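You operate a simulated robot arm through the tools that you are given. There is no shell and no other tool. Be economical: measure what you need, move in short steps, check, and stop when the job is done.

The job below is to be done with a simulated two-armed robot. You get a single attempt, and the scene is never put back.

JOB
The yellow spool is overfull. Wind it back to blue and take it off.
Fine: yellow latch shut again, hub nut on its post, spool on the green tray mat; the dry box stays open.
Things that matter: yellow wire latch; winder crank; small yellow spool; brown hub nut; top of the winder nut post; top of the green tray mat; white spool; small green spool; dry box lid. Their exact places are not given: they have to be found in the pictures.

The check looks at the end state, three seconds after you hand in, the way a careful person would. Anything else that was tipped, shoved, dropped, spilled or broken makes it a failure.

ROBOT AND FRAMES
Two 7-joint arms with two-finger parallel grippers on one trunk, on a base that drives. Base frame: it is fixed to the floor where the robot stands at the start and does not move with it; the origin is under the middle of the robot, x ahead of it, y to its left, z up. Lengths are in mm, angles in rad, forces in N, time in s.
The left shoulder is at the start at [50, 187, 1085], the right one opposite. With the tool pointing down near the work surface each hand reaches from about 100 to 660 mm from the robot's upright axis, wherever it stands, measured 20 degrees to its own side. Places, roughly: yellow wire latch [500, 0, 900]; winder crank [400, -200, 900]; top of the winder nut post [600, -200, 900]; top of the green tray mat [1100, 1500, 800]; dry box lid [1000, 1100, 1000]; white spool [1000, 1000, 750]; small green spool [1000, 1250, 750]. Payload 3.43 kg a hand.
The TCP of each hand is the grasp point between the finger pads, 30 mm short of the fingertips. In the tool frame z runs along the fingers and y along their closing line. Largest opening 94 mm; finger width 28, thickness 10; the body of the gripper, 50 by 96 mm, starts 55 mm behind the TCP.
Orientation is that of the tool frame in the base frame, as a unit quaternion [w, x, y, z]. With the fingers straight down and closing along the base's y, the tool's x points along the base's -x, its y along +y and its z along -z.

CONTROLS
- The arms move only by the tool nudge_tool. It takes "left_increments", "right_increments" or both (then of equal length, played together; a hand with none holds still); each is a list that holds one entry, the list of rows, each a list of 7 numbers: the shift along the base's x, y, z in mm, then the turn, a rotation vector about the base's x, y, z in rad, then the finger opening in mm, from 0 to 94. In form: [[[dx, dy, dz, ax, ay, az, claw], ...]]. A call has 1 to 20 rows; each row shifts and turns the commanded pose from where the row before left it. Each row takes 0.2 s and may step no farther than 50 mm and 0.15 rad from the row before; otherwise, or with a gripper value out of range, the whole call is refused. Where a pose cannot be reached the arm comes as near as it can. A force on the tool above 40 N (or 10 N above the force at the start of the call, whichever is more), or a blocked arm, ends the call early, and 0.2 s more pass. The fingers move at their own pace (about 153 mm/s each) and stop on an object; they squeeze with about 37 N. The grip force told is the motor's: it shows also when the fingers shut on nothing. Time passes only in rows, and 0.2 s behind the last, so rows that do not move let the fingers close. The reply holds the time, the measured pose of the TCP, the force on the tool along the base axes, the opening and the grip force, in the units named above and with some noise.
- Cameras (640 x 400 px; columns grow to the right, rows downward): "scene" is now at [148, -18.2, 1261]; the picture's right is [-0.18, -0.98, 0.00], its down [-0.44, 0.08, -0.90] and it looks along [0.88, -0.16, -0.44] (base axes); focal length 214 px, centre (320, 200). "left" rides on the left gripper at [76, -14, -103] in its tool frame; the picture's right is [0.18, 0.98, 0.00], its down [-0.75, 0.14, -0.64] and it looks along [-0.63, 0.12, 0.77] (tool axes); focal length 243 px, centre (320, 200). "right" rides on the right gripper at [76, 14, -102] in its tool frame; the picture's right is [-0.18, 0.98, 0.00], its down [-0.75, -0.14, -0.64] and it looks along [-0.63, -0.12, 0.77] (tool axes); focal length 243 px, centre (320, 200).
- snapshot(camera): a new picture of that camera. The clock stands still meanwhile.
- raise_lower(by): slides the trunk up (or, below 0, down) by that many mm; the arms and the scene camera ride with it, the base frame stays. It gives what a move gives, with no picture.
- base_move(legs): drives the robot by 1 to 6 legs, each [ahead, left, turn to the left] in mm, mm and rad, along the robot's own axes; the way and the turn of a leg run together, so that a leg with both is an arc; at most 1500 mm and 3.142 rad a leg. The arms and the cameras ride along, it lands a little off, and it stops where it bumps. It gives what a move gives.
- aim_head(pan, tilt): turns the head with the scene camera to pan (to the left, within 1.396 rad either way) and tilt (down, from -0.506 to 1.204), counted from straight ahead of the robot. It gives what a move gives.
- point_at(camera, pixels): for up to 12 pixels [column, row] of the newest picture of that camera ("zoom" is the newest enlarged one), the place [x, y, z] in the base frame of the surface seen there, good to about 2 mm. The clock stands still meanwhile.
- enlarge(camera, box): a new picture of the part [left, top, right, bottom] of that camera's present view, enlarged. The clock stands still meanwhile.
- job_done(): hands the job in; it is judged then, once.

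Work in short steps. Measure before you move; look again where a grasp or a placing could have gone wrong, and mend it. You have 80 turns and 78 pictures in all, those below and enlarged ones among them. Open the grippers and draw the arms clear of the work before you hand the job in, unless the task says otherwise; then end with one line.

The tools are called after "Call:" as a command line: name --argument value ..., lists and objects as JSON in quotes. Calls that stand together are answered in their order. nudge_tool: Moves the arms, as the interface text tells. Its arguments: {"type":"object","properties":{"left_increments":{"type":"array","items":{"type":"array","items":{"type":"array","items":{"type":"number"}}}},"right_increments":{"type":"array","items":{"type":"array","items":{"type":"array","items":{"type":"number"}}}}},"required":[]} The other tools are called the same way: raise_lower (by) slides the trunk up or down; base_move (legs) drives the base; aim_head (pan, tilt) turns the head that bears the scene camera; snapshot (camera) takes a picture; point_at (camera, pixels) gives the place of the surface under pixels of a picture; enlarge (camera, box) takes an enlarged picture of a part of a camera's view; job_done () hands the job in.

At the start:

```text
t: 0.0
left_tcp_pos: [488.5, 151.2, 1173.3]
left_tool_rot: [0.0, 0.0, 1.0, 0.0]
left_force: [0.0, -1.0, 0.2]
left_grip_width: 94.0
left_gripper_force: 0.1
right_tcp_pos: [327.5, -235.8, 1184.8]
right_tool_rot: [0.0, 0.0, 1.0, 0.0]
right_force: [-0.3, -0.3, -0.4]
right_grip_width: 94.1
right_gripper_force: 0.1
trunk travel left (down, up): [-300.0, 132.0]
robot x, y, heading: [-0.3, -1.6, -0.002]
head pan, tilt: [-0.183, 0.461]
```

scene: 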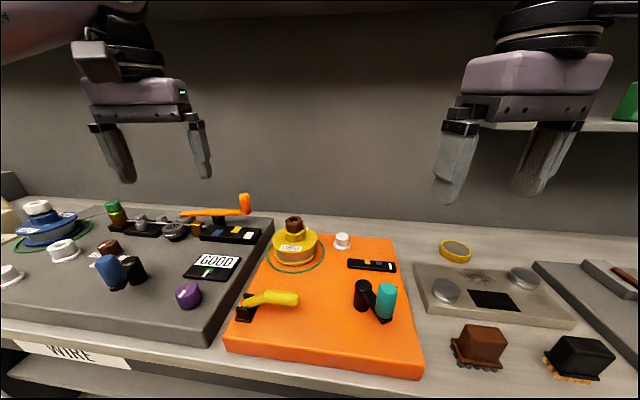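
right: 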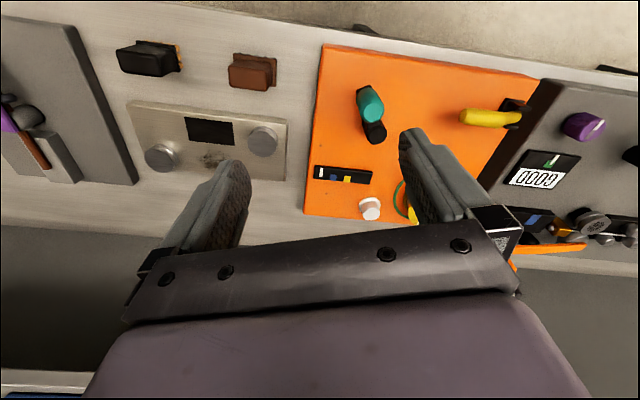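
left: 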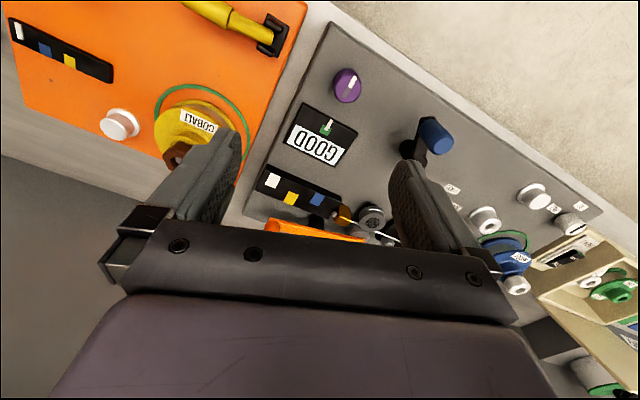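

The scene shows an orange winder plate with the yellow spool (295,245), crank (teal, 380,300), and a yellow lever (270,300). I'll enlarge to read details.

Call:
enlarge --camera "scene" --box '[220, 200, 420, 325]'

Call:
enlarge --camera "scene" --box '[0, 180, 280, 355]'

```text
3.20 times, centred on (320, 262) of scene
```

zoom: 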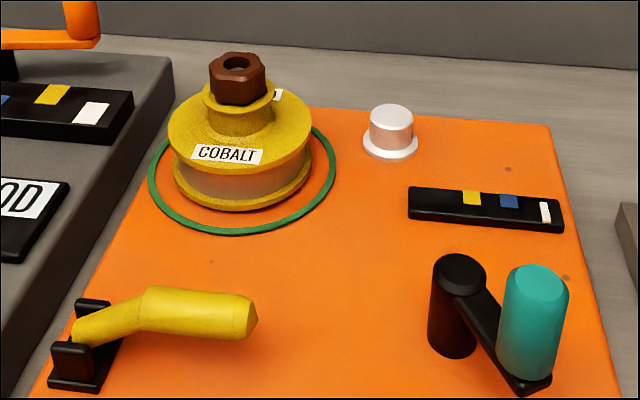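

```text
2.29 times, centred on (140, 268) of scene
```

zoom: 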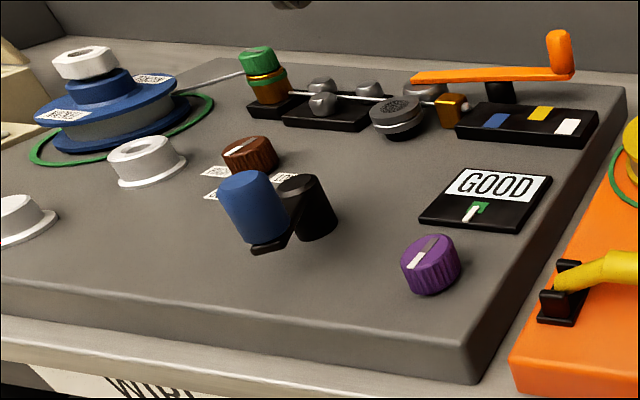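

Now measure the key points on the orange winder.

Call:
enlarge --camera "scene" --box '[220, 200, 420, 325]'

Call:
point_at --camera "zoom" --pixels '[[238, 62], [238, 90], [240, 115], [180, 130], [235, 178], [390, 110], [545, 212], [510, 200], [460, 262], [540, 280], [85, 330], [245, 320]]'

Call:
point_at --camera "zoom" --pixels '[[150, 300], [200, 305], [250, 300], [300, 300], [470, 197], [420, 195], [540, 380], [490, 340], [240, 200], [210, 75], [266, 75], [238, 56]]'

```text
3.20 times, centred on (320, 262) of scene
```

zoom: 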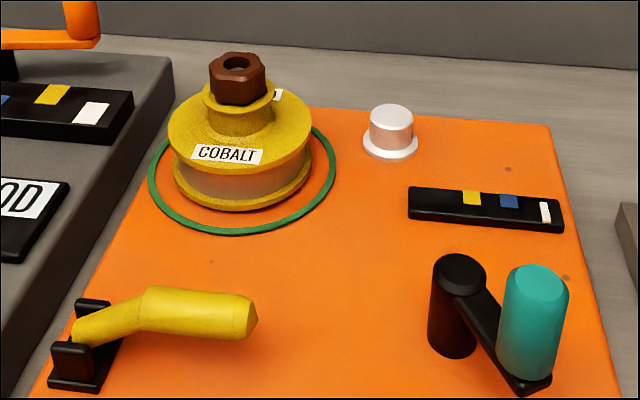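

```text
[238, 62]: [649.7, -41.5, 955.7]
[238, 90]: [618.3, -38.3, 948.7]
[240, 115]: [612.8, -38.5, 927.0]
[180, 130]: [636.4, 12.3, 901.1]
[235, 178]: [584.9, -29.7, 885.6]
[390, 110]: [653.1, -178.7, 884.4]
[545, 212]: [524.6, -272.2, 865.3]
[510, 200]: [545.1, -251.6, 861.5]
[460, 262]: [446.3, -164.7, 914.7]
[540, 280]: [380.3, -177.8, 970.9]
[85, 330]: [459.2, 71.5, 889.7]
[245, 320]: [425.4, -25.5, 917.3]
```

```text
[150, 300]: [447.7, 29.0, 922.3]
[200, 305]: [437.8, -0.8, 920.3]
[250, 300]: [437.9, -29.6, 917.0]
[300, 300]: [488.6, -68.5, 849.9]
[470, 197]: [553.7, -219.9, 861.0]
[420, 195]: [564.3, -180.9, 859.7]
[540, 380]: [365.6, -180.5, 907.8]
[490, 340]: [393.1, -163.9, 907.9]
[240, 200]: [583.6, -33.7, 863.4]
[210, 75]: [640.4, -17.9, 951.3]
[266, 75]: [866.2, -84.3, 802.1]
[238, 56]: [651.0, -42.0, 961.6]
```

Let me take a closer look at the latch and crank to understand their geometry.

Call:
aim_head --pan -0.1 --tilt 0.8

Call:
enlarge --camera "scene" --box '[210, 80, 430, 217]'

```text
t: 0.8
left_tcp_pos: [487.9, 151.0, 1172.6]
left_tool_rot: [0.0, -0.001, 1.0, 0.0]
left_force: [-0.9, -0.5, -0.4]
left_grip_width: 94.2
left_gripper_force: 0.0
right_tcp_pos: [326.9, -236.4, 1183.4]
right_tool_rot: [0.0, 0.0, 1.0, 0.0]
right_force: [0.2, 0.0, -0.6]
right_grip_width: 94.1
right_gripper_force: 0.1
trunk travel left (down, up): [-300.0, 132.0]
robot x, y, heading: [-0.7, 1.0, 0.0]
head pan, tilt: [-0.099, 0.799]
```

```text
2.91 times, centred on (320, 148) of scene
```

zoom: 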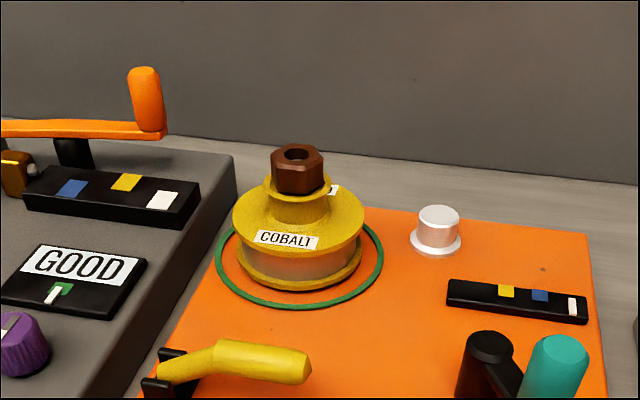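

Call:
enlarge --camera "scene" --box '[240, 180, 340, 243]'

Call:
point_at --camera "zoom" --pixels '[[100, 150], [140, 120], [60, 190], [130, 90], [200, 140], [250, 130], [300, 140], [350, 150], [250, 100], [300, 110], [250, 170], [310, 175]]'

Call:
enlarge --camera "scene" --box '[350, 180, 450, 243]'

```text
6.35 times, centred on (290, 212) of scene
```

zoom: 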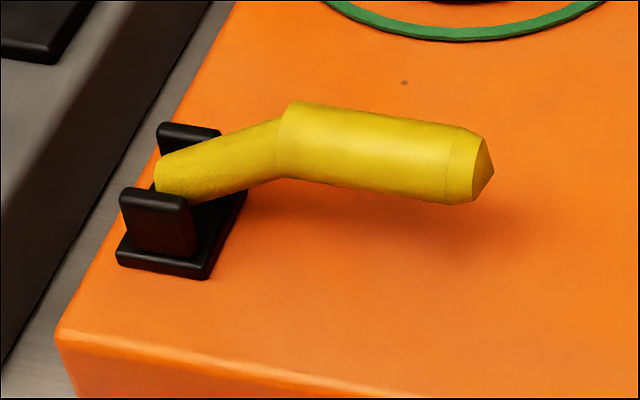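

```text
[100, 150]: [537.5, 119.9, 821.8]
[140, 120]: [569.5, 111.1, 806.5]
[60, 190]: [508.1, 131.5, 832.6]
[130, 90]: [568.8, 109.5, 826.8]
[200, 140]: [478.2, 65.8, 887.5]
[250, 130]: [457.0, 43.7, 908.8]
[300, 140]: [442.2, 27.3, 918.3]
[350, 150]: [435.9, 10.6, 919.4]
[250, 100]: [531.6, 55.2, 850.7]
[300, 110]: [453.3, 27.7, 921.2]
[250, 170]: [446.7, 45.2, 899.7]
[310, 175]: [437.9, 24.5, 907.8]
```

```text
6.35 times, centred on (400, 212) of scene
```

zoom: 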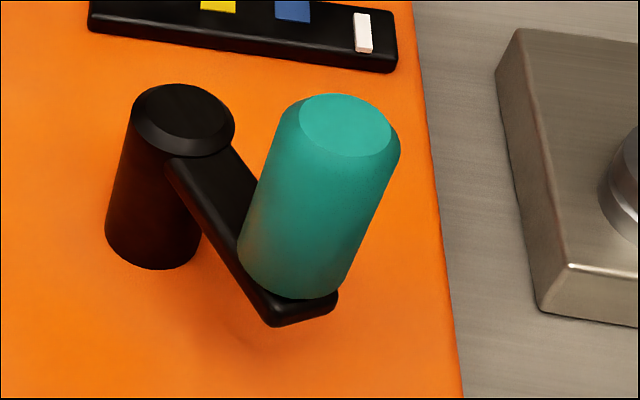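

Call:
point_at --camera "zoom" --pixels '[[345, 125], [305, 120], [388, 130], [345, 100], [345, 153], [300, 240], [190, 110], [145, 100], [220, 110], [180, 88], [185, 135], [225, 210]]'

Call:
enlarge --camera "scene" --box '[270, 170, 350, 220]'

Call:
point_at --camera "zoom" --pixels '[[300, 240], [150, 230], [230, 230], [250, 215], [300, 220], [260, 270], [330, 290], [320, 200]]'

```text
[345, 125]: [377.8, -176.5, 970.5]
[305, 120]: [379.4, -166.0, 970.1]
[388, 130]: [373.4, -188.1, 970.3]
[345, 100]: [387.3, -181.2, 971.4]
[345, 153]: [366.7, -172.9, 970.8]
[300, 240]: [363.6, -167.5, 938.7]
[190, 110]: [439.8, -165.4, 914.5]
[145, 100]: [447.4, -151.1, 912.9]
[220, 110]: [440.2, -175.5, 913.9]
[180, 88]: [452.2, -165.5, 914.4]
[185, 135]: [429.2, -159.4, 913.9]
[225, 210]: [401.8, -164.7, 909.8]
```

```text
8.00 times, centred on (310, 195) of scene
```

zoom: 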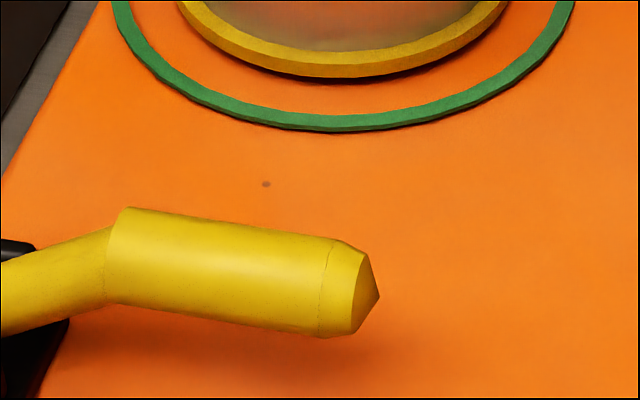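

```text
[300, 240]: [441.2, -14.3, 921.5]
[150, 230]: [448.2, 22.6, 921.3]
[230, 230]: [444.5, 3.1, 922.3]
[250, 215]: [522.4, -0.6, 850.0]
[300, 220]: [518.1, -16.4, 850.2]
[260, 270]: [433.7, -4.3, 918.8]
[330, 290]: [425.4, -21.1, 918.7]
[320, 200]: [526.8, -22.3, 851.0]
```

Handle centre ≈ (442, 0, 909), lever pointing along (-0.19,-0.98). Crank hub ≈ (440,-163), knob ≈ (377,-177), top z 970. I bring the left hand over the latch handle, turned so it closes across it.

Call:
nudge_tool --left_increments '[[[-4.7, -15.9, -15, 0, 0, 0.138, 94], [-4.7, -15.9, -15, 0, 0, 0.138, 94], [-4.7, -15.9, -15, 0, 0, 0.138, 94], [-4.7, -15.9, -15, 0, 0, 0.138, 94], [-4.7, -15.9, -15, 0, 0, 0.138, 94], [-4.7, -15.9, -15, 0, 0, 0.138, 94], [-4.7, -15.9, -15, 0, 0, 0.138, 94], [-4.7, -15.9, -15, 0, 0, 0.138, 94], [-4.7, -15.9, -15, 0, 0, 0.138, 94], [-4.7, -15.9, -15, 0, 0, 0.138, 70]]]'

Call:
snapshot --camera "left"

Call:
snapshot --camera "scene"

```text
t: 3.0
left_tcp_pos: [443.3, -8.1, 1021.1]
left_tool_rot: [0.0, -0.638, 0.77, 0.0]
left_force: [-0.3, -1.0, -0.3]
left_grip_width: 70.1
left_gripper_force: 0.1
right_tcp_pos: [327.6, -236.2, 1185.1]
right_tool_rot: [0.0, -0.001, 1.0, 0.0]
right_force: [-0.1, -0.6, -0.1]
right_grip_width: 94.1
right_gripper_force: 0.1
trunk travel left (down, up): [-300.0, 132.0]
robot x, y, heading: [2.5, 0.2, 0.003]
head pan, tilt: [-0.099, 0.799]
```

```text
67 pictures are left
```

left: 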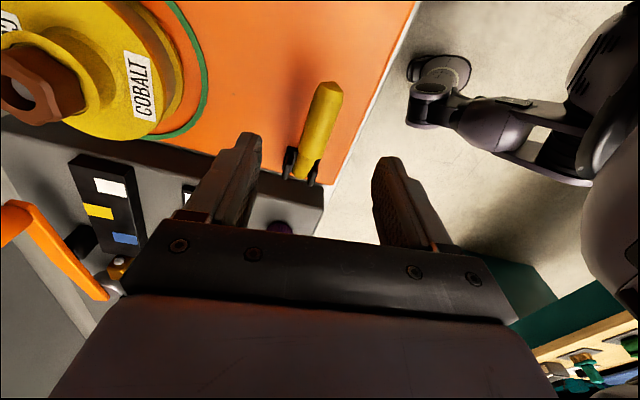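

```text
66 pictures are left
```

scene: 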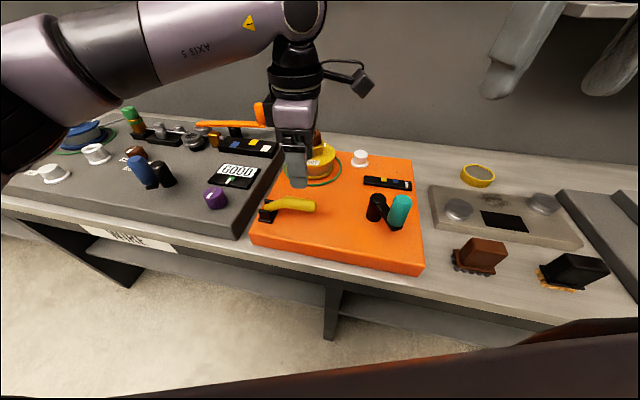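

Handle (320,120 in left view) lies between the fingers. Descend 112 mm and close.

Call:
nudge_tool --left_increments '[[[0, 0, -28, 0, 0, 0, 70], [0, 0, -28, 0, 0, 0, 70], [0, 0, -28, 0, 0, 0, 70], [0, 0, -27, 0, 0, 0, 70], [0, 0, 0, 0, 0, 0, 20], [0, 0, 0, 0, 0, 0, 20], [0, 0, 0, 0, 0, 0, 20]]]'

Call:
snapshot --camera "left"

```text
t: 4.6
left_tcp_pos: [440.3, -9.0, 912.2]
left_tool_rot: [-0.001, -0.635, 0.772, 0.002]
left_force: [-17.0, 8.7, -4.4]
left_grip_width: 32.0
left_gripper_force: 44.6
right_tcp_pos: [326.2, -235.1, 1185.1]
right_tool_rot: [0.001, 0.0, 1.0, -0.001]
right_force: [0.2, 0.2, -0.3]
right_grip_width: 94.0
right_gripper_force: 0.0
trunk travel left (down, up): [-300.0, 132.0]
robot x, y, heading: [-0.2, -3.6, 0.002]
head pan, tilt: [-0.099, 0.799]
```

```text
65 pictures are left
```

left: 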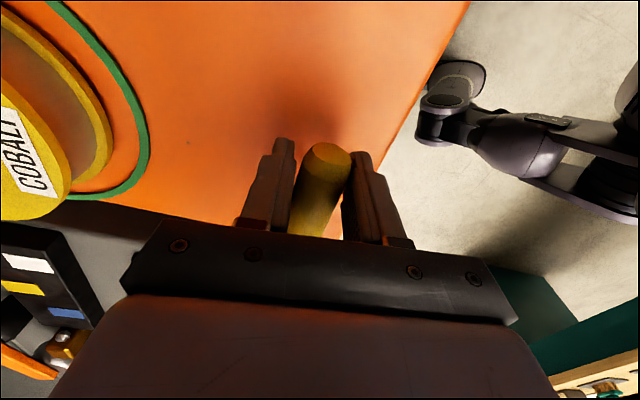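

Gripped the handle (32 mm). Lift along the lever arc about the estimated pivot (456,73,888), 0.4 rad first.

Call:
nudge_tool --left_increments '[[[0.5, 2.6, 8.2, -0.098, 0.019, 0, 20], [0.7, 3.4, 7.9, -0.098, 0.019, 0, 20], [0.8, 4.2, 7.5, -0.098, 0.019, 0, 20], [1, 4.9, 7, -0.098, 0.019, 0, 20]]]'

Call:
enlarge --camera "scene" --box '[200, 120, 440, 270]'

```text
t: 5.6
left_tcp_pos: [445.5, 9.4, 942.5]
left_tool_rot: [-0.151, -0.625, 0.755, -0.126]
left_force: [-10.4, 16.3, 7.0]
left_grip_width: 31.9
left_gripper_force: 44.5
right_tcp_pos: [326.1, -234.5, 1182.9]
right_tool_rot: [0.002, 0.0, 1.0, -0.001]
right_force: [0.1, -0.3, 0.3]
right_grip_width: 94.1
right_gripper_force: 0.1
trunk travel left (down, up): [-300.0, 132.0]
robot x, y, heading: [-0.2, 0.6, -0.003]
head pan, tilt: [-0.099, 0.799]
```

```text
2.67 times, centred on (320, 195) of scene
```

zoom: 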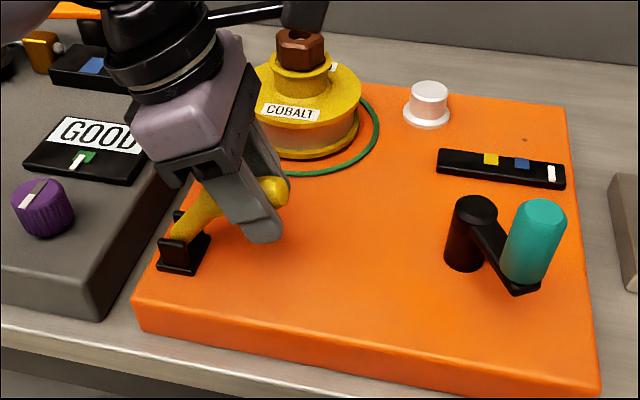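

The lever swings freely. Continue another 0.6 rad.

Call:
nudge_tool --left_increments '[[[1.1, 5.7, 6.5, -0.06, 0.012, 0, 20], [1.2, 6.3, 5.9, -0.06, 0.012, 0, 20], [1.3, 6.8, 5.2, -0.06, 0.012, 0, 20], [1.4, 7.3, 4.5, -0.06, 0.012, 0, 20], [1.5, 7.6, 3.7, -0.06, 0.012, 0, 20], [1.5, 8, 2.9, -0.06, 0.012, 0, 20]]]'

Call:
enlarge --camera "scene" --box '[200, 120, 440, 270]'

```text
t: 7.0
left_tcp_pos: [456.5, 46.0, 972.3]
left_tool_rot: [-0.29, -0.59, 0.713, -0.242]
left_force: [23.2, -18.1, 5.9]
left_grip_width: 27.9
left_gripper_force: 45.3
right_tcp_pos: [328.5, -239.0, 1182.1]
right_tool_rot: [-0.001, 0.001, 1.0, 0.001]
right_force: [0.2, -0.7, 0.3]
right_grip_width: 94.0
right_gripper_force: 0.1
trunk travel left (down, up): [-300.0, 132.0]
robot x, y, heading: [2.4, -3.2, -0.004]
head pan, tilt: [-0.099, 0.799]
```

```text
2.67 times, centred on (320, 195) of scene
```

zoom: 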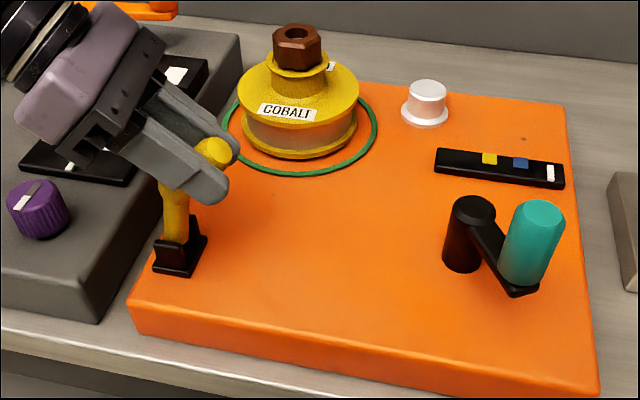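

The lever is steeply raised now; I open the left fingers and see whether it stays.

Call:
nudge_tool --left_increments '[[[0, 0, 0, 0, 0, 0, 60], [0, 0, 0, 0, 0, 0, 80]]]'

Call:
enlarge --camera "scene" --box '[200, 120, 440, 270]'

```text
t: 7.6
left_tcp_pos: [451.0, 49.2, 969.3]
left_tool_rot: [-0.289, -0.592, 0.714, -0.237]
left_force: [-0.6, -0.2, 0.2]
left_grip_width: 80.3
left_gripper_force: 0.1
right_tcp_pos: [327.9, -234.5, 1183.5]
right_tool_rot: [0.0, 0.0, 1.0, 0.0]
right_force: [-0.4, 0.3, 0.2]
right_grip_width: 94.2
right_gripper_force: 0.1
trunk travel left (down, up): [-300.0, 132.0]
robot x, y, heading: [2.0, 4.0, -0.001]
head pan, tilt: [-0.099, 0.799]
```

```text
2.67 times, centred on (320, 195) of scene
```

zoom: 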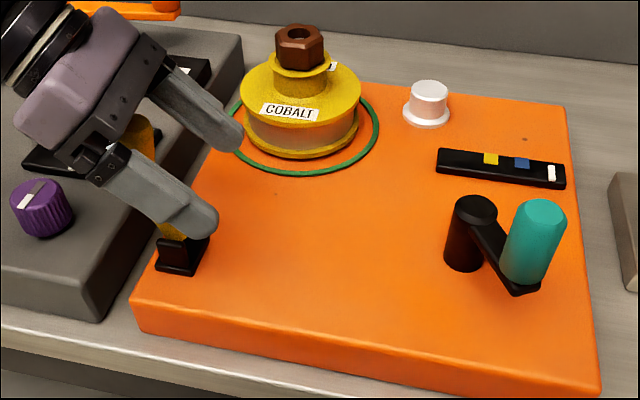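

The lever seems to have fallen to an open position. I retreat along the tool axis (up and +y), then look.

Call:
nudge_tool --left_increments '[[[3, 17, 18, 0, 0, 0, 80], [3, 17, 18, 0, 0, 0, 80], [3, 17, 18, 0, 0, 0, 80], [3, 17, 18, 0, 0, 0, 80], [3, 17, 18, 0, 0, 0, 80], [0, 20, 40, 0.1, 0, 0, 80], [0, 20, 40, 0.1, 0, 0, 80]]]'

Call:
enlarge --camera "scene" --box '[200, 120, 440, 270]'

```text
t: 9.2
left_tcp_pos: [464.3, 175.9, 1142.8]
left_tool_rot: [-0.229, -0.617, 0.735, -0.164]
left_force: [-0.5, -0.5, -0.2]
left_grip_width: 80.2
left_gripper_force: 0.0
right_tcp_pos: [326.4, -236.5, 1183.1]
right_tool_rot: [0.0, 0.0, 1.0, 0.0]
right_force: [-0.8, 0.6, -0.3]
right_grip_width: 94.0
right_gripper_force: 0.1
trunk travel left (down, up): [-300.0, 132.0]
robot x, y, heading: [1.0, -1.5, -0.002]
head pan, tilt: [-0.099, 0.799]
```

```text
2.67 times, centred on (320, 195) of scene
```

zoom: 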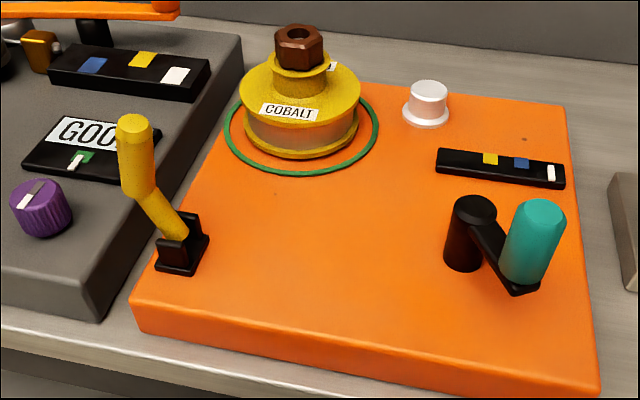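

Latch is fully open and stays. Now move the right hand onto the crank knob.

Call:
nudge_tool --right_increments '[[[17, 20, -45, 0, 0, 0, 80], [17, 20, -45, 0, 0, 0, 80], [16, 19, -45, 0, 0, 0, 80], [0, 0, -33, 0, 0, 0, 80], [0, 0, -33, 0, 0, 0, 70], [0, 0, -32, 0, 0, 0, 70], [0, 0, 0, 0, 0, 0, 70]]]'

Call:
snapshot --camera "right"

```text
refused: row 1 steps farther than a row can; nothing moved
```

```text
60 pictures are left
```

right: 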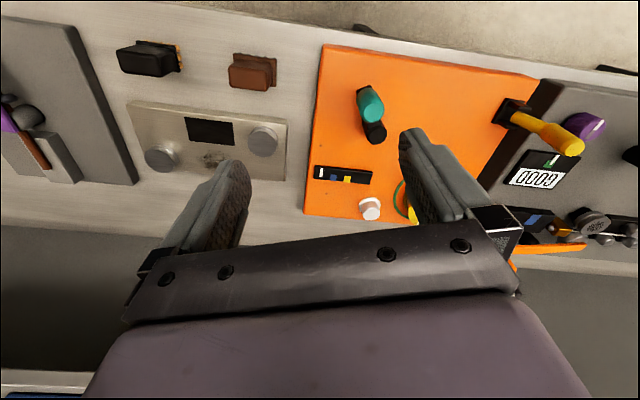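

Step too long; I use smaller rows.

Call:
nudge_tool --right_increments '[[[13, 15, -40, 0, 0, 0, 80], [13, 15, -40, 0, 0, 0, 80], [12, 15, -40, 0, 0, 0, 80], [12, 14, -30, 0, 0, 0, 70], [0, 0, -30, 0, 0, 0, 70], [0, 0, -30, 0, 0, 0, 70], [0, 0, -22, 0, 0, 0, 70], [0, 0, 0, 0, 0, 0, 70]]]'

Call:
snapshot --camera "right"

Call:
enlarge --camera "scene" --box '[280, 120, 440, 220]'

```text
t: 11.0
left_tcp_pos: [463.5, 175.2, 1142.0]
left_tool_rot: [-0.228, -0.618, 0.734, -0.164]
left_force: [0.4, -0.4, -0.5]
left_grip_width: 80.0
left_gripper_force: 0.1
right_tcp_pos: [375.0, -177.2, 950.0]
right_tool_rot: [0.0, 0.001, 1.0, 0.001]
right_force: [-0.4, -0.7, 0.0]
right_grip_width: 70.1
right_gripper_force: 0.0
trunk travel left (down, up): [-300.0, 132.0]
robot x, y, heading: [0.1, 3.6, -0.001]
head pan, tilt: [-0.099, 0.799]
```

```text
59 pictures are left
```

right: 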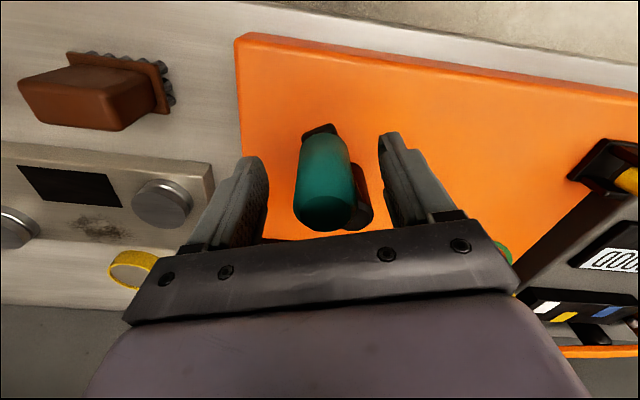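

```text
4.00 times, centred on (360, 170) of scene
```

zoom: 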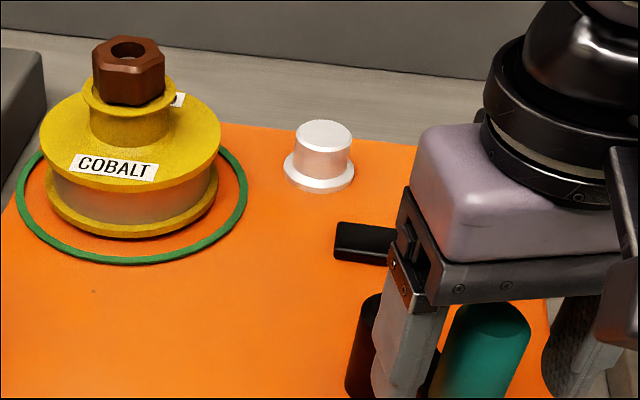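

Knob is between the fingers. Close and turn 0.5 rad counterclockwise as a test.

Call:
nudge_tool --right_increments '[[[0, 0, 0, 0, 0, 0, 25], [0, 0, 0, 0, 0, 0, 25], [0, 0, 0, 0, 0, 0, 25], [2.1, -7.4, 0, 0, 0, 0, 25], [3.1, -7.2, 0, 0, 0, 0, 25], [3.8, -6.7, 0, 0, 0, 0, 25], [4.6, -6.2, 0, 0, 0, 0, 25]]]'

Call:
snapshot --camera "left"

Call:
snapshot --camera "right"

```text
t: 12.6
left_tcp_pos: [466.2, 174.7, 1140.3]
left_tool_rot: [-0.229, -0.617, 0.735, -0.165]
left_force: [0.5, 0.4, 0.5]
left_grip_width: 80.1
left_gripper_force: 0.0
right_tcp_pos: [390.3, -204.4, 950.5]
right_tool_rot: [0.0, 0.0, 1.0, 0.0]
right_force: [0.4, 5.6, -1.1]
right_grip_width: 30.7
right_gripper_force: 44.8
trunk travel left (down, up): [-300.0, 132.0]
robot x, y, heading: [3.0, -1.8, -0.004]
head pan, tilt: [-0.099, 0.799]
```

```text
57 pictures are left
```

left: 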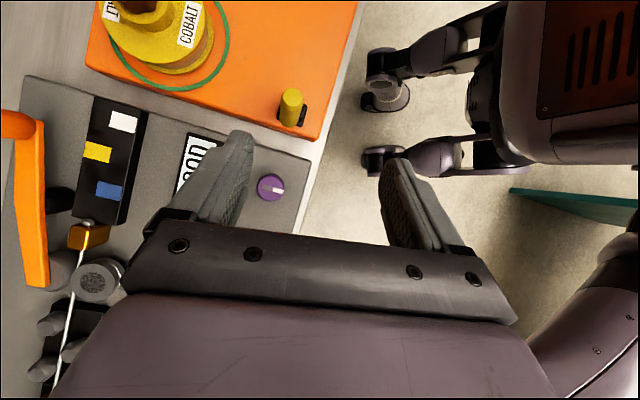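

```text
56 pictures are left
```

right: 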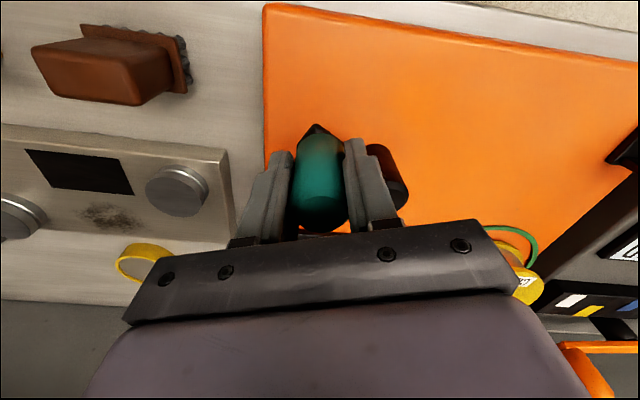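

Crank turns easily. I turn the left hand back to its first attitude so that its camera can watch the gauge while cranking.

Call:
nudge_tool --left_increments '[[[0, 0, 8, 0.11, -0.021, 0, 80], [0, 0, 8, 0.11, -0.021, 0, 80], [0, 0, 8, 0.11, -0.021, 0, 80], [0, 0, 8, 0.11, -0.021, 0, 80], [0, 0, 8, 0.11, -0.021, 0, 80], [-2, -7, 0, 0, 0, -0.138, 80], [-2, -7, 0, 0, 0, -0.138, 80], [-2, -7, 0, 0, 0, -0.138, 80], [-2, -7, 0, 0, 0, -0.138, 80], [-2, -7, 0, 0, 0, -0.138, 80], [-2, -7, 0, 0, 0, -0.138, 80], [-2, -7, 0, 0, 0, -0.138, 80], [-2, -7, 0, 0, 0, -0.138, 80], [-2, -7, 0, 0, 0, -0.138, 80], [-2, -7, 0, 0, 0, -0.138, 80]]]'

Call:
enlarge --camera "left" --box '[0, 0, 320, 200]'

```text
t: 15.8
left_tcp_pos: [449.5, 103.8, 1179.6]
left_tool_rot: [-0.005, -0.012, 1.0, 0.016]
left_force: [0.7, 0.3, 0.0]
left_grip_width: 80.0
left_gripper_force: 0.0
right_tcp_pos: [390.3, -204.9, 950.4]
right_tool_rot: [0.001, 0.0, 1.0, 0.0]
right_force: [4.9, 3.8, 1.9]
right_grip_width: 31.2
right_gripper_force: 45.0
trunk travel left (down, up): [-300.0, 132.0]
robot x, y, heading: [-2.5, 1.5, -0.007]
head pan, tilt: [-0.099, 0.799]
```

```text
2.00 times, centred on (160, 100) of left
```

zoom: 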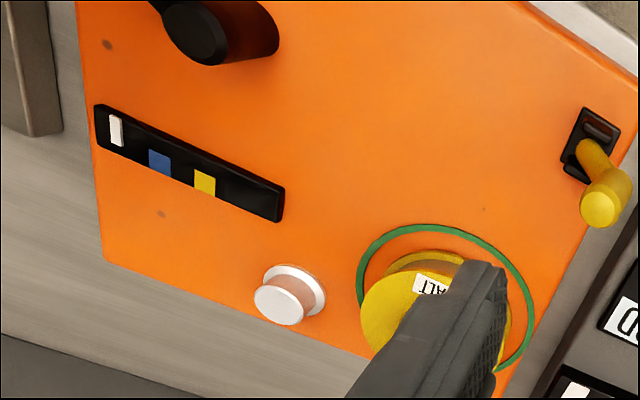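

Now the gauge is visible: pointer (116,130), blue (160,161), yellow (205,182) in zoom. Turn 0.48 rad more CCW and compare.

Call:
nudge_tool --right_increments '[[[5.3, -5.6, 0, 0, 0, 0, 25], [6, -4.9, 0, 0, 0, 0, 25], [6.5, -4.2, 0, 0, 0, 0, 25], [6.9, -3.4, 0, 0, 0, 0, 25]]]'

Call:
enlarge --camera "left" --box '[0, 0, 320, 200]'

```text
t: 16.8
left_tcp_pos: [447.6, 103.4, 1180.2]
left_tool_rot: [-0.005, -0.013, 1.0, 0.016]
left_force: [0.8, 0.3, -0.4]
left_grip_width: 80.0
left_gripper_force: 0.1
right_tcp_pos: [414.4, -221.6, 951.0]
right_tool_rot: [-0.001, 0.0, 1.0, 0.0]
right_force: [1.2, 12.5, -3.6]
right_grip_width: 30.9
right_gripper_force: 44.9
trunk travel left (down, up): [-300.0, 132.0]
robot x, y, heading: [-2.9, -0.3, -0.001]
head pan, tilt: [-0.099, 0.799]
```

```text
2.00 times, centred on (160, 100) of left
```

zoom: 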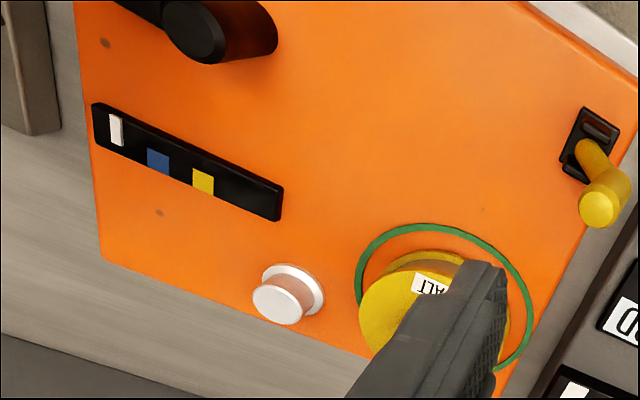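

The pointer crept slightly toward blue (CCW is right). Now half a turn more in 10 rows, then check.

Call:
nudge_tool --right_increments '[[[19.7, -4.7, 0, 0, 0, 0, 25], [20.1, 1.6, 0, 0, 0, 0, 25], [18.6, 7.7, 0, 0, 0, 0, 25], [15.4, 13.1, 0, 0, 0, 0, 25], [10.5, 17.3, 0, 0, 0, 0, 25], [4.7, 19.6, 0, 0, 0, 0, 25], [-1.6, 20.1, 0, 0, 0, 0, 25], [-7.7, 18.6, 0, 0, 0, 0, 25], [-13.1, 15.4, 0, 0, 0, 0, 25], [-17.2, 10.5, 0, 0, 0, 0, 25]]]'

Call:
enlarge --camera "left" --box '[0, 0, 320, 200]'

```text
t: 18.3
left_tcp_pos: [450.2, 100.8, 1178.4]
left_tool_rot: [-0.006, -0.013, 1.0, 0.016]
left_force: [0.1, 0.1, -0.1]
left_grip_width: 79.9
left_gripper_force: 0.0
right_tcp_pos: [493.9, -198.2, 951.1]
right_tool_rot: [0.007, 0.011, 1.0, -0.003]
right_force: [11.1, -5.6, -8.6]
right_grip_width: 30.8
right_gripper_force: 44.8
right hand out of reach, approached as far as the arm can: row 5, 6, 7
trunk travel left (down, up): [-300.0, 132.0]
robot x, y, heading: [-1.1, 2.4, 0.003]
head pan, tilt: [-0.099, 0.799]
stopped in row 7 (right hand): the force on the tool passed its limit (the readings are from after the stop); the commanded pose is now the measured one
```

```text
2.00 times, centred on (160, 100) of left
```

zoom: 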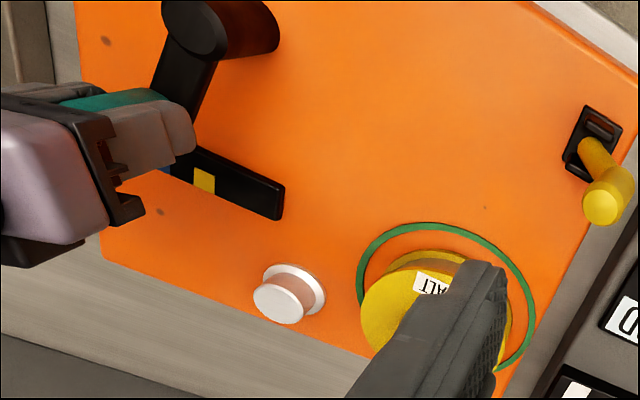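

Pointer is hidden now, and the right hand hit a reach limit at x≈494. I release, lift off, and raise the trunk so the hand works lower relative to the shoulder.

Call:
nudge_tool --right_increments '[[[0, 0, 0, 0, 0, 0, 70], [0, 0, 0, 0, 0, 0, 70], [0, 0, 30, 0, 0, 0, 70], [-10, 0, 30, 0, 0, 0, 70], [-10, 0, 30, 0, 0, 0, 70]]]'

Call:
raise_lower --by 125

Call:
snapshot --camera "scene"

```text
t: 19.5
left_tcp_pos: [448.2, 101.7, 1181.2]
left_tool_rot: [-0.006, -0.013, 1.0, 0.017]
left_force: [0.9, -0.5, 0.4]
left_grip_width: 79.9
left_gripper_force: 0.0
right_tcp_pos: [469.2, -195.1, 1045.6]
right_tool_rot: [0.008, 0.008, 1.0, -0.003]
right_force: [1.1, -0.7, 0.6]
right_grip_width: 70.0
right_gripper_force: 0.0
trunk travel left (down, up): [-300.0, 132.0]
robot x, y, heading: [-1.5, 1.8, -0.001]
head pan, tilt: [-0.099, 0.799]
```

```text
t: 21.0
left_tcp_pos: [448.7, 101.7, 1305.9]
left_tool_rot: [-0.005, -0.013, 1.0, 0.017]
left_force: [-0.5, -0.5, -0.8]
left_grip_width: 80.0
left_gripper_force: 0.1
right_tcp_pos: [469.6, -194.6, 1169.6]
right_tool_rot: [0.009, 0.009, 1.0, -0.003]
right_force: [0.2, 0.0, 0.0]
right_grip_width: 70.0
right_gripper_force: 0.0
trunk travel left (down, up): [-425.0, 7.0]
robot x, y, heading: [0.6, -1.5, -0.006]
head pan, tilt: [-0.099, 0.799]
```

```text
52 pictures are left
```

scene: 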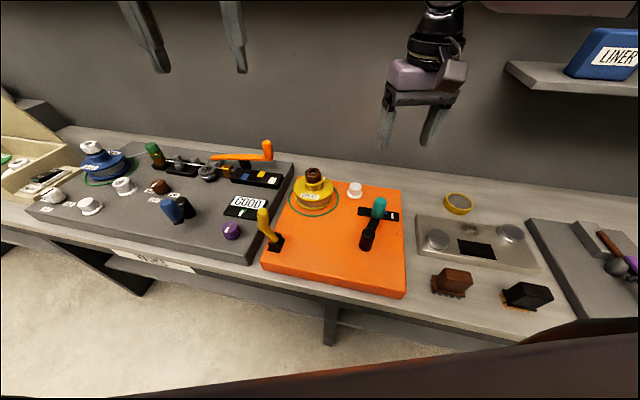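

Call:
enlarge --camera "scene" --box '[330, 175, 426, 235]'

Call:
point_at --camera "zoom" --pixels '[[325, 160], [325, 150], [300, 160], [345, 160], [250, 420], [420, 270], [250, 300]]'

```text
6.67 times, centred on (378, 205) of scene
```

zoom: 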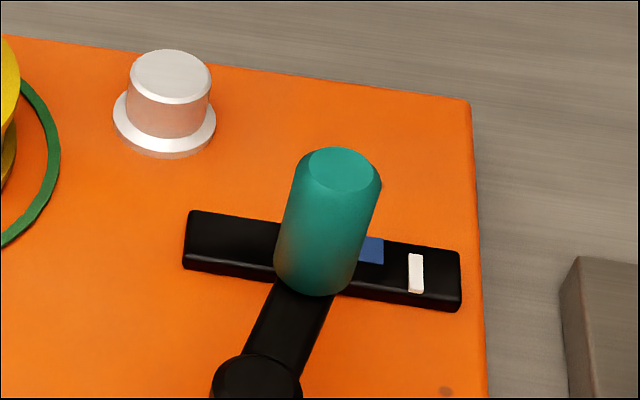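

```text
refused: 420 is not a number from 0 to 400
```

The pointer has moved toward blue (now at 416, end 460, blue ~365). Measure the knob, hub and pointer exactly.

Call:
point_at --camera "zoom" --pixels '[[340, 168], [340, 152], [313, 165], [370, 172], [260, 380], [416, 273], [372, 250], [168, 76], [170, 57], [170, 95], [135, 75], [205, 75]]'

```text
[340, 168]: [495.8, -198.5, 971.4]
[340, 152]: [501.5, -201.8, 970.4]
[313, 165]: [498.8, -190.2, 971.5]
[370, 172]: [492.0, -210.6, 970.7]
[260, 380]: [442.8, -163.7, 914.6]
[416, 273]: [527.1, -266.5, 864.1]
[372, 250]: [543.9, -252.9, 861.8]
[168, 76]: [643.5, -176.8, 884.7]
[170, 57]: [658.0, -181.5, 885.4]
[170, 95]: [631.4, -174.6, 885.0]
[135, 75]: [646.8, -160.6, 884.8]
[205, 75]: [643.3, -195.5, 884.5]
```

Knob centre (496,-199). The pointer needs ~15 mm more, ≈1 turn. I regrip the knob with the raised trunk.

Call:
nudge_tool --right_increments '[[[9, -2, -40, 0, 0, 0, 70], [9, -2, -40, 0, 0, 0, 70], [9, -1, -40, 0, 0, 0, 70], [0, 0, -40, 0, 0, 0, 70], [0, 0, -35, 0, 0, 0, 70], [0, 0, -22, 0, 0, 0, 70], [0, 0, 0, 0, 0, 0, 70]]]'

Call:
snapshot --camera "right"

```text
t: 22.6
left_tcp_pos: [448.8, 102.9, 1305.4]
left_tool_rot: [-0.005, -0.012, 1.0, 0.016]
left_force: [0.7, 0.3, 0.8]
left_grip_width: 79.9
left_gripper_force: 0.1
right_tcp_pos: [472.2, -224.8, 968.3]
right_tool_rot: [0.008, 0.009, 1.0, -0.003]
right_force: [-1.5, 5.9, 0.5]
right_grip_width: 73.0
right_gripper_force: 2.5
right hand out of reach, approached as far as the arm can: row 3, 4, 5, 6
trunk travel left (down, up): [-425.0, 7.0]
robot x, y, heading: [0.5, -2.2, -0.002]
head pan, tilt: [-0.099, 0.799]
```

```text
50 pictures are left
```

right: 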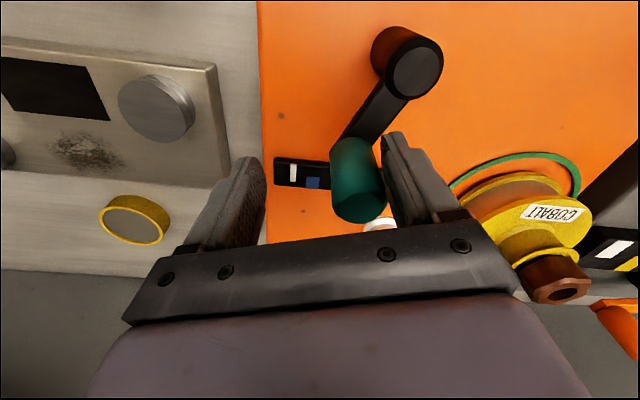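

Still out of reach. I lift the hand off and measure clearance ahead of the base for driving nearer.

Call:
nudge_tool --right_increments '[[[0, 0, 0, 0, 0, 0, 90], [0, -3, 40, 0, 0, 0, 90], [-10, 0, 40, 0, 0, 0, 90], [-20, 0, 20, 0, 0, 0, 90]]]'

Call:
aim_head --pan -0.1 --tilt 1.1

Call:
snapshot --camera "scene"

Call:
point_at --camera "scene" --pixels '[[320, 330], [320, 300], [320, 280], [320, 260], [320, 240], [320, 220], [450, 300], [450, 260], [200, 300], [200, 260], [320, 380], [500, 330]]'

```text
t: 23.6
left_tcp_pos: [447.5, 101.7, 1305.2]
left_tool_rot: [-0.005, -0.012, 1.0, 0.016]
left_force: [0.3, 0.1, -0.3]
left_grip_width: 79.9
left_gripper_force: 0.1
right_tcp_pos: [437.7, -229.0, 1068.1]
right_tool_rot: [0.008, 0.008, 1.0, -0.003]
right_force: [-0.1, 0.0, -0.5]
right_grip_width: 89.7
right_gripper_force: 0.1
trunk travel left (down, up): [-425.0, 7.0]
robot x, y, heading: [1.4, -1.9, -0.001]
head pan, tilt: [-0.099, 0.799]
```

```text
t: 24.4
left_tcp_pos: [447.7, 101.9, 1305.3]
left_tool_rot: [-0.005, -0.014, 1.0, 0.016]
left_force: [0.0, 0.7, 0.6]
left_grip_width: 79.9
left_gripper_force: 0.1
right_tcp_pos: [439.9, -228.5, 1066.3]
right_tool_rot: [0.009, 0.008, 1.0, -0.004]
right_force: [0.6, -0.2, -0.2]
right_grip_width: 90.0
right_gripper_force: 0.1
trunk travel left (down, up): [-425.0, 7.0]
robot x, y, heading: [1.8, -0.5, 0.001]
head pan, tilt: [-0.099, 1.1]
```

```text
49 pictures are left
```

scene: 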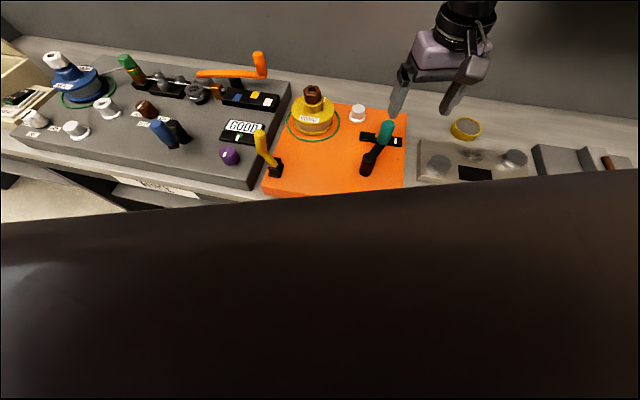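

```text
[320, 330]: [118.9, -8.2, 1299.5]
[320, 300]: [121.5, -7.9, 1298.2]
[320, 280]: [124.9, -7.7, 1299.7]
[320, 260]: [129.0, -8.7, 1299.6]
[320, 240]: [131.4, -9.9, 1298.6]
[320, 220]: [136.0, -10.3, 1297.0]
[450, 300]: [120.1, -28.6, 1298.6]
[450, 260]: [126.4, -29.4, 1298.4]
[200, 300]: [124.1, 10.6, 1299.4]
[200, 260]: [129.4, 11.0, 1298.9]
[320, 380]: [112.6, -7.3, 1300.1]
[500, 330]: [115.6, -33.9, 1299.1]
```

Chest front is only at x≈136, table edge about 340. The nut at x=640 needs driving anyway: I try 120 mm ahead in small legs with hands high.

Call:
nudge_tool --right_increments '[[[-30, 0, 35, 0, 0, 0, 90], [-30, 0, 35, 0, 0, 0, 90], [-20, 0, 30, 0, 0, 0, 90]]]'

Call:
base_move --legs '[[60, 0, 0], [60, 0, 0]]'

Call:
snapshot --camera "scene"

```text
t: 25.2
left_tcp_pos: [447.3, 101.8, 1305.7]
left_tool_rot: [-0.004, -0.013, 1.0, 0.017]
left_force: [0.6, 0.0, 0.9]
left_grip_width: 79.7
left_gripper_force: 0.1
right_tcp_pos: [359.3, -229.5, 1168.6]
right_tool_rot: [0.007, 0.009, 1.0, -0.002]
right_force: [-0.3, 0.1, -0.1]
right_grip_width: 90.0
right_gripper_force: 0.2
trunk travel left (down, up): [-425.0, 7.0]
robot x, y, heading: [2.0, -0.9, -0.001]
head pan, tilt: [-0.099, 1.1]
```

```text
t: 26.4
left_tcp_pos: [501.6, 99.0, 1305.8]
left_tool_rot: [-0.006, -0.009, 1.0, 0.016]
left_force: [-0.6, 0.1, 0.2]
left_grip_width: 79.9
left_gripper_force: 0.0
right_tcp_pos: [410.8, -232.1, 1167.6]
right_tool_rot: [0.007, 0.013, 1.0, -0.003]
right_force: [-0.4, 0.6, 0.5]
right_grip_width: 90.2
right_gripper_force: 0.0
trunk travel left (down, up): [-425.0, 7.0]
robot x, y, heading: [53.0, -2.4, -0.011]
head pan, tilt: [-0.099, 1.1]
stopped in leg 1: the robot was blocked; the commanded pose is now the measured one
```

```text
48 pictures are left
```

scene: 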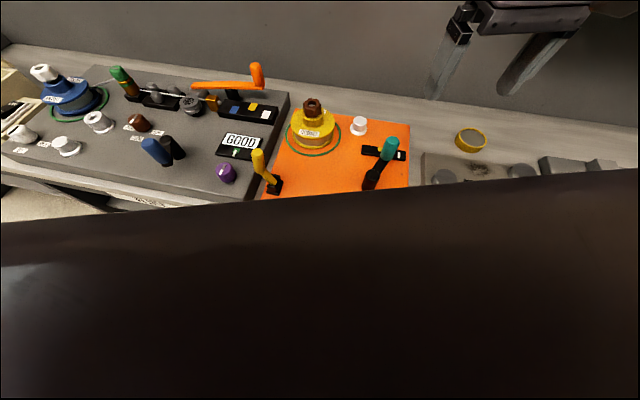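

Blocked at 53 mm ahead (base against the bench). Check nothing moved by re-measuring knob and hub.

Call:
enlarge --camera "scene" --box '[280, 90, 424, 180]'

Call:
point_at --camera "zoom" --pixels '[[492, 232], [548, 290], [510, 265], [350, 145], [345, 160], [147, 60], [142, 78], [142, 105], [320, 160], [375, 160], [345, 172], [115, 60]]'

```text
4.44 times, centred on (352, 135) of scene
```

zoom: 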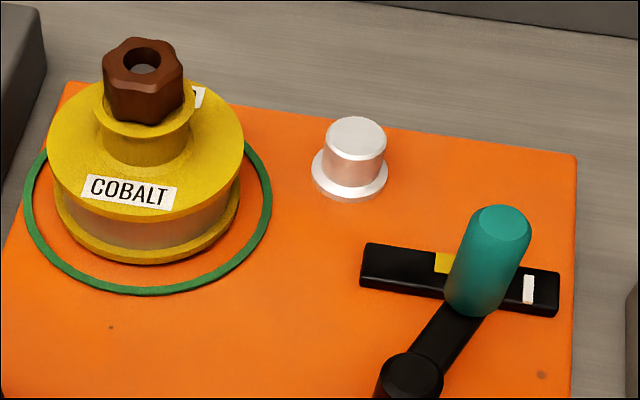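

```text
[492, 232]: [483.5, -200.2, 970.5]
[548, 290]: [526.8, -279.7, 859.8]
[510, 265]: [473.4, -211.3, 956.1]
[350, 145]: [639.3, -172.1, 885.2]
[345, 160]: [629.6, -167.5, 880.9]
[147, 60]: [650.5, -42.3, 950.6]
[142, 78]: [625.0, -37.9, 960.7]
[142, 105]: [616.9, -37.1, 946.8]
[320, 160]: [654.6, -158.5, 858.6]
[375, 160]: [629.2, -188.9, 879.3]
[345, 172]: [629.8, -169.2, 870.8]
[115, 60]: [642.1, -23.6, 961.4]
```

Call:
point_at --camera "zoom" --pixels '[[503, 221], [503, 208], [480, 215], [527, 228], [500, 240], [410, 372]]'

Call:
nudge_tool --right_increments '[[[21, 8, -32, 0, 0, 0, 70], [21, 8, -32, 0, 0, 0, 70], [21, 8, -32, 0, 0, 0, 70], [21, 8, -32, 0, 0, 0, 70], [0, 0, 0, 0, 0, 0, 70]]]'

Call:
snapshot --camera "right"

```text
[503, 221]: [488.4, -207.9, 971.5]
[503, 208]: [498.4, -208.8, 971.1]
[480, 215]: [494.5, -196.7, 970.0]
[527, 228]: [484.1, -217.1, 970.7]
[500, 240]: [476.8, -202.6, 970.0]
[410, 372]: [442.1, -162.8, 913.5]
```

```text
t: 27.6
left_tcp_pos: [502.9, 99.6, 1304.4]
left_tool_rot: [-0.006, -0.009, 1.0, 0.017]
left_force: [-0.5, -0.4, -0.4]
left_grip_width: 80.1
left_gripper_force: 0.0
right_tcp_pos: [496.5, -201.8, 1040.1]
right_tool_rot: [0.007, 0.013, 1.0, -0.004]
right_force: [-0.2, -0.2, 0.6]
right_grip_width: 70.0
right_gripper_force: 0.1
trunk travel left (down, up): [-425.0, 7.0]
robot x, y, heading: [53.9, 4.2, -0.007]
head pan, tilt: [-0.099, 1.1]
```

```text
46 pictures are left
```

right: 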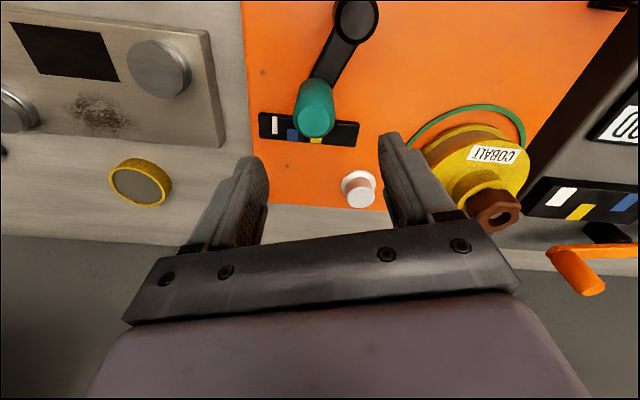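

Knob at (488,-207) now; reach is fine here. Descend, grip and turn half a turn CCW.

Call:
nudge_tool --right_increments '[[[-8.5, -5.2, -30, 0, 0, 0, 70], [0, 0, -30, 0, 0, 0, 70], [0, 0, -28, 0, 0, 0, 70], [0, 0, 0, 0, 0, 0, 25], [0, 0, 0, 0, 0, 0, 25], [0, 0, 0, 0, 0, 0, 25], [11.1, 16.8, 0, 0, 0, 0, 25], [5.4, 19.4, 0, 0, 0, 0, 25], [-0.9, 20.2, 0, 0, 0, 0, 25], [-7.1, 18.9, 0, 0, 0, 0, 25], [-12.5, 15.7, 0, 0, 0, 0, 25], [-16.8, 11.1, 0, 0, 0, 0, 25], [-19.4, 5.4, 0, 0, 0, 0, 25], [-20.2, -0.9, 0, 0, 0, 0, 25]]]'

Call:
enlarge --camera "scene" --box '[280, 90, 424, 180]'

```text
t: 29.2
left_tcp_pos: [505.3, 98.4, 1304.1]
left_tool_rot: [-0.007, -0.01, 1.0, 0.017]
left_force: [-0.1, 0.3, -0.7]
left_grip_width: 80.1
left_gripper_force: 0.1
right_tcp_pos: [485.4, -208.2, 956.3]
right_tool_rot: [-0.001, 0.018, 1.0, -0.008]
right_force: [8.2, -4.9, -20.1]
right_grip_width: 32.2
right_gripper_force: 45.1
right hand out of reach, approached as far as the arm can: row 3, 7, 8
trunk travel left (down, up): [-425.0, 7.0]
robot x, y, heading: [53.2, 4.5, -0.01]
head pan, tilt: [-0.099, 1.1]
stopped in row 8 (right hand): the force on the tool passed its limit (the readings are from after the stop); the commanded pose is now the measured one
```

```text
4.44 times, centred on (352, 135) of scene
```

zoom: 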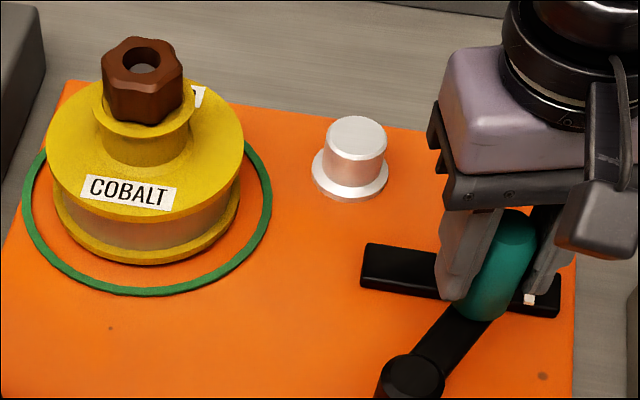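

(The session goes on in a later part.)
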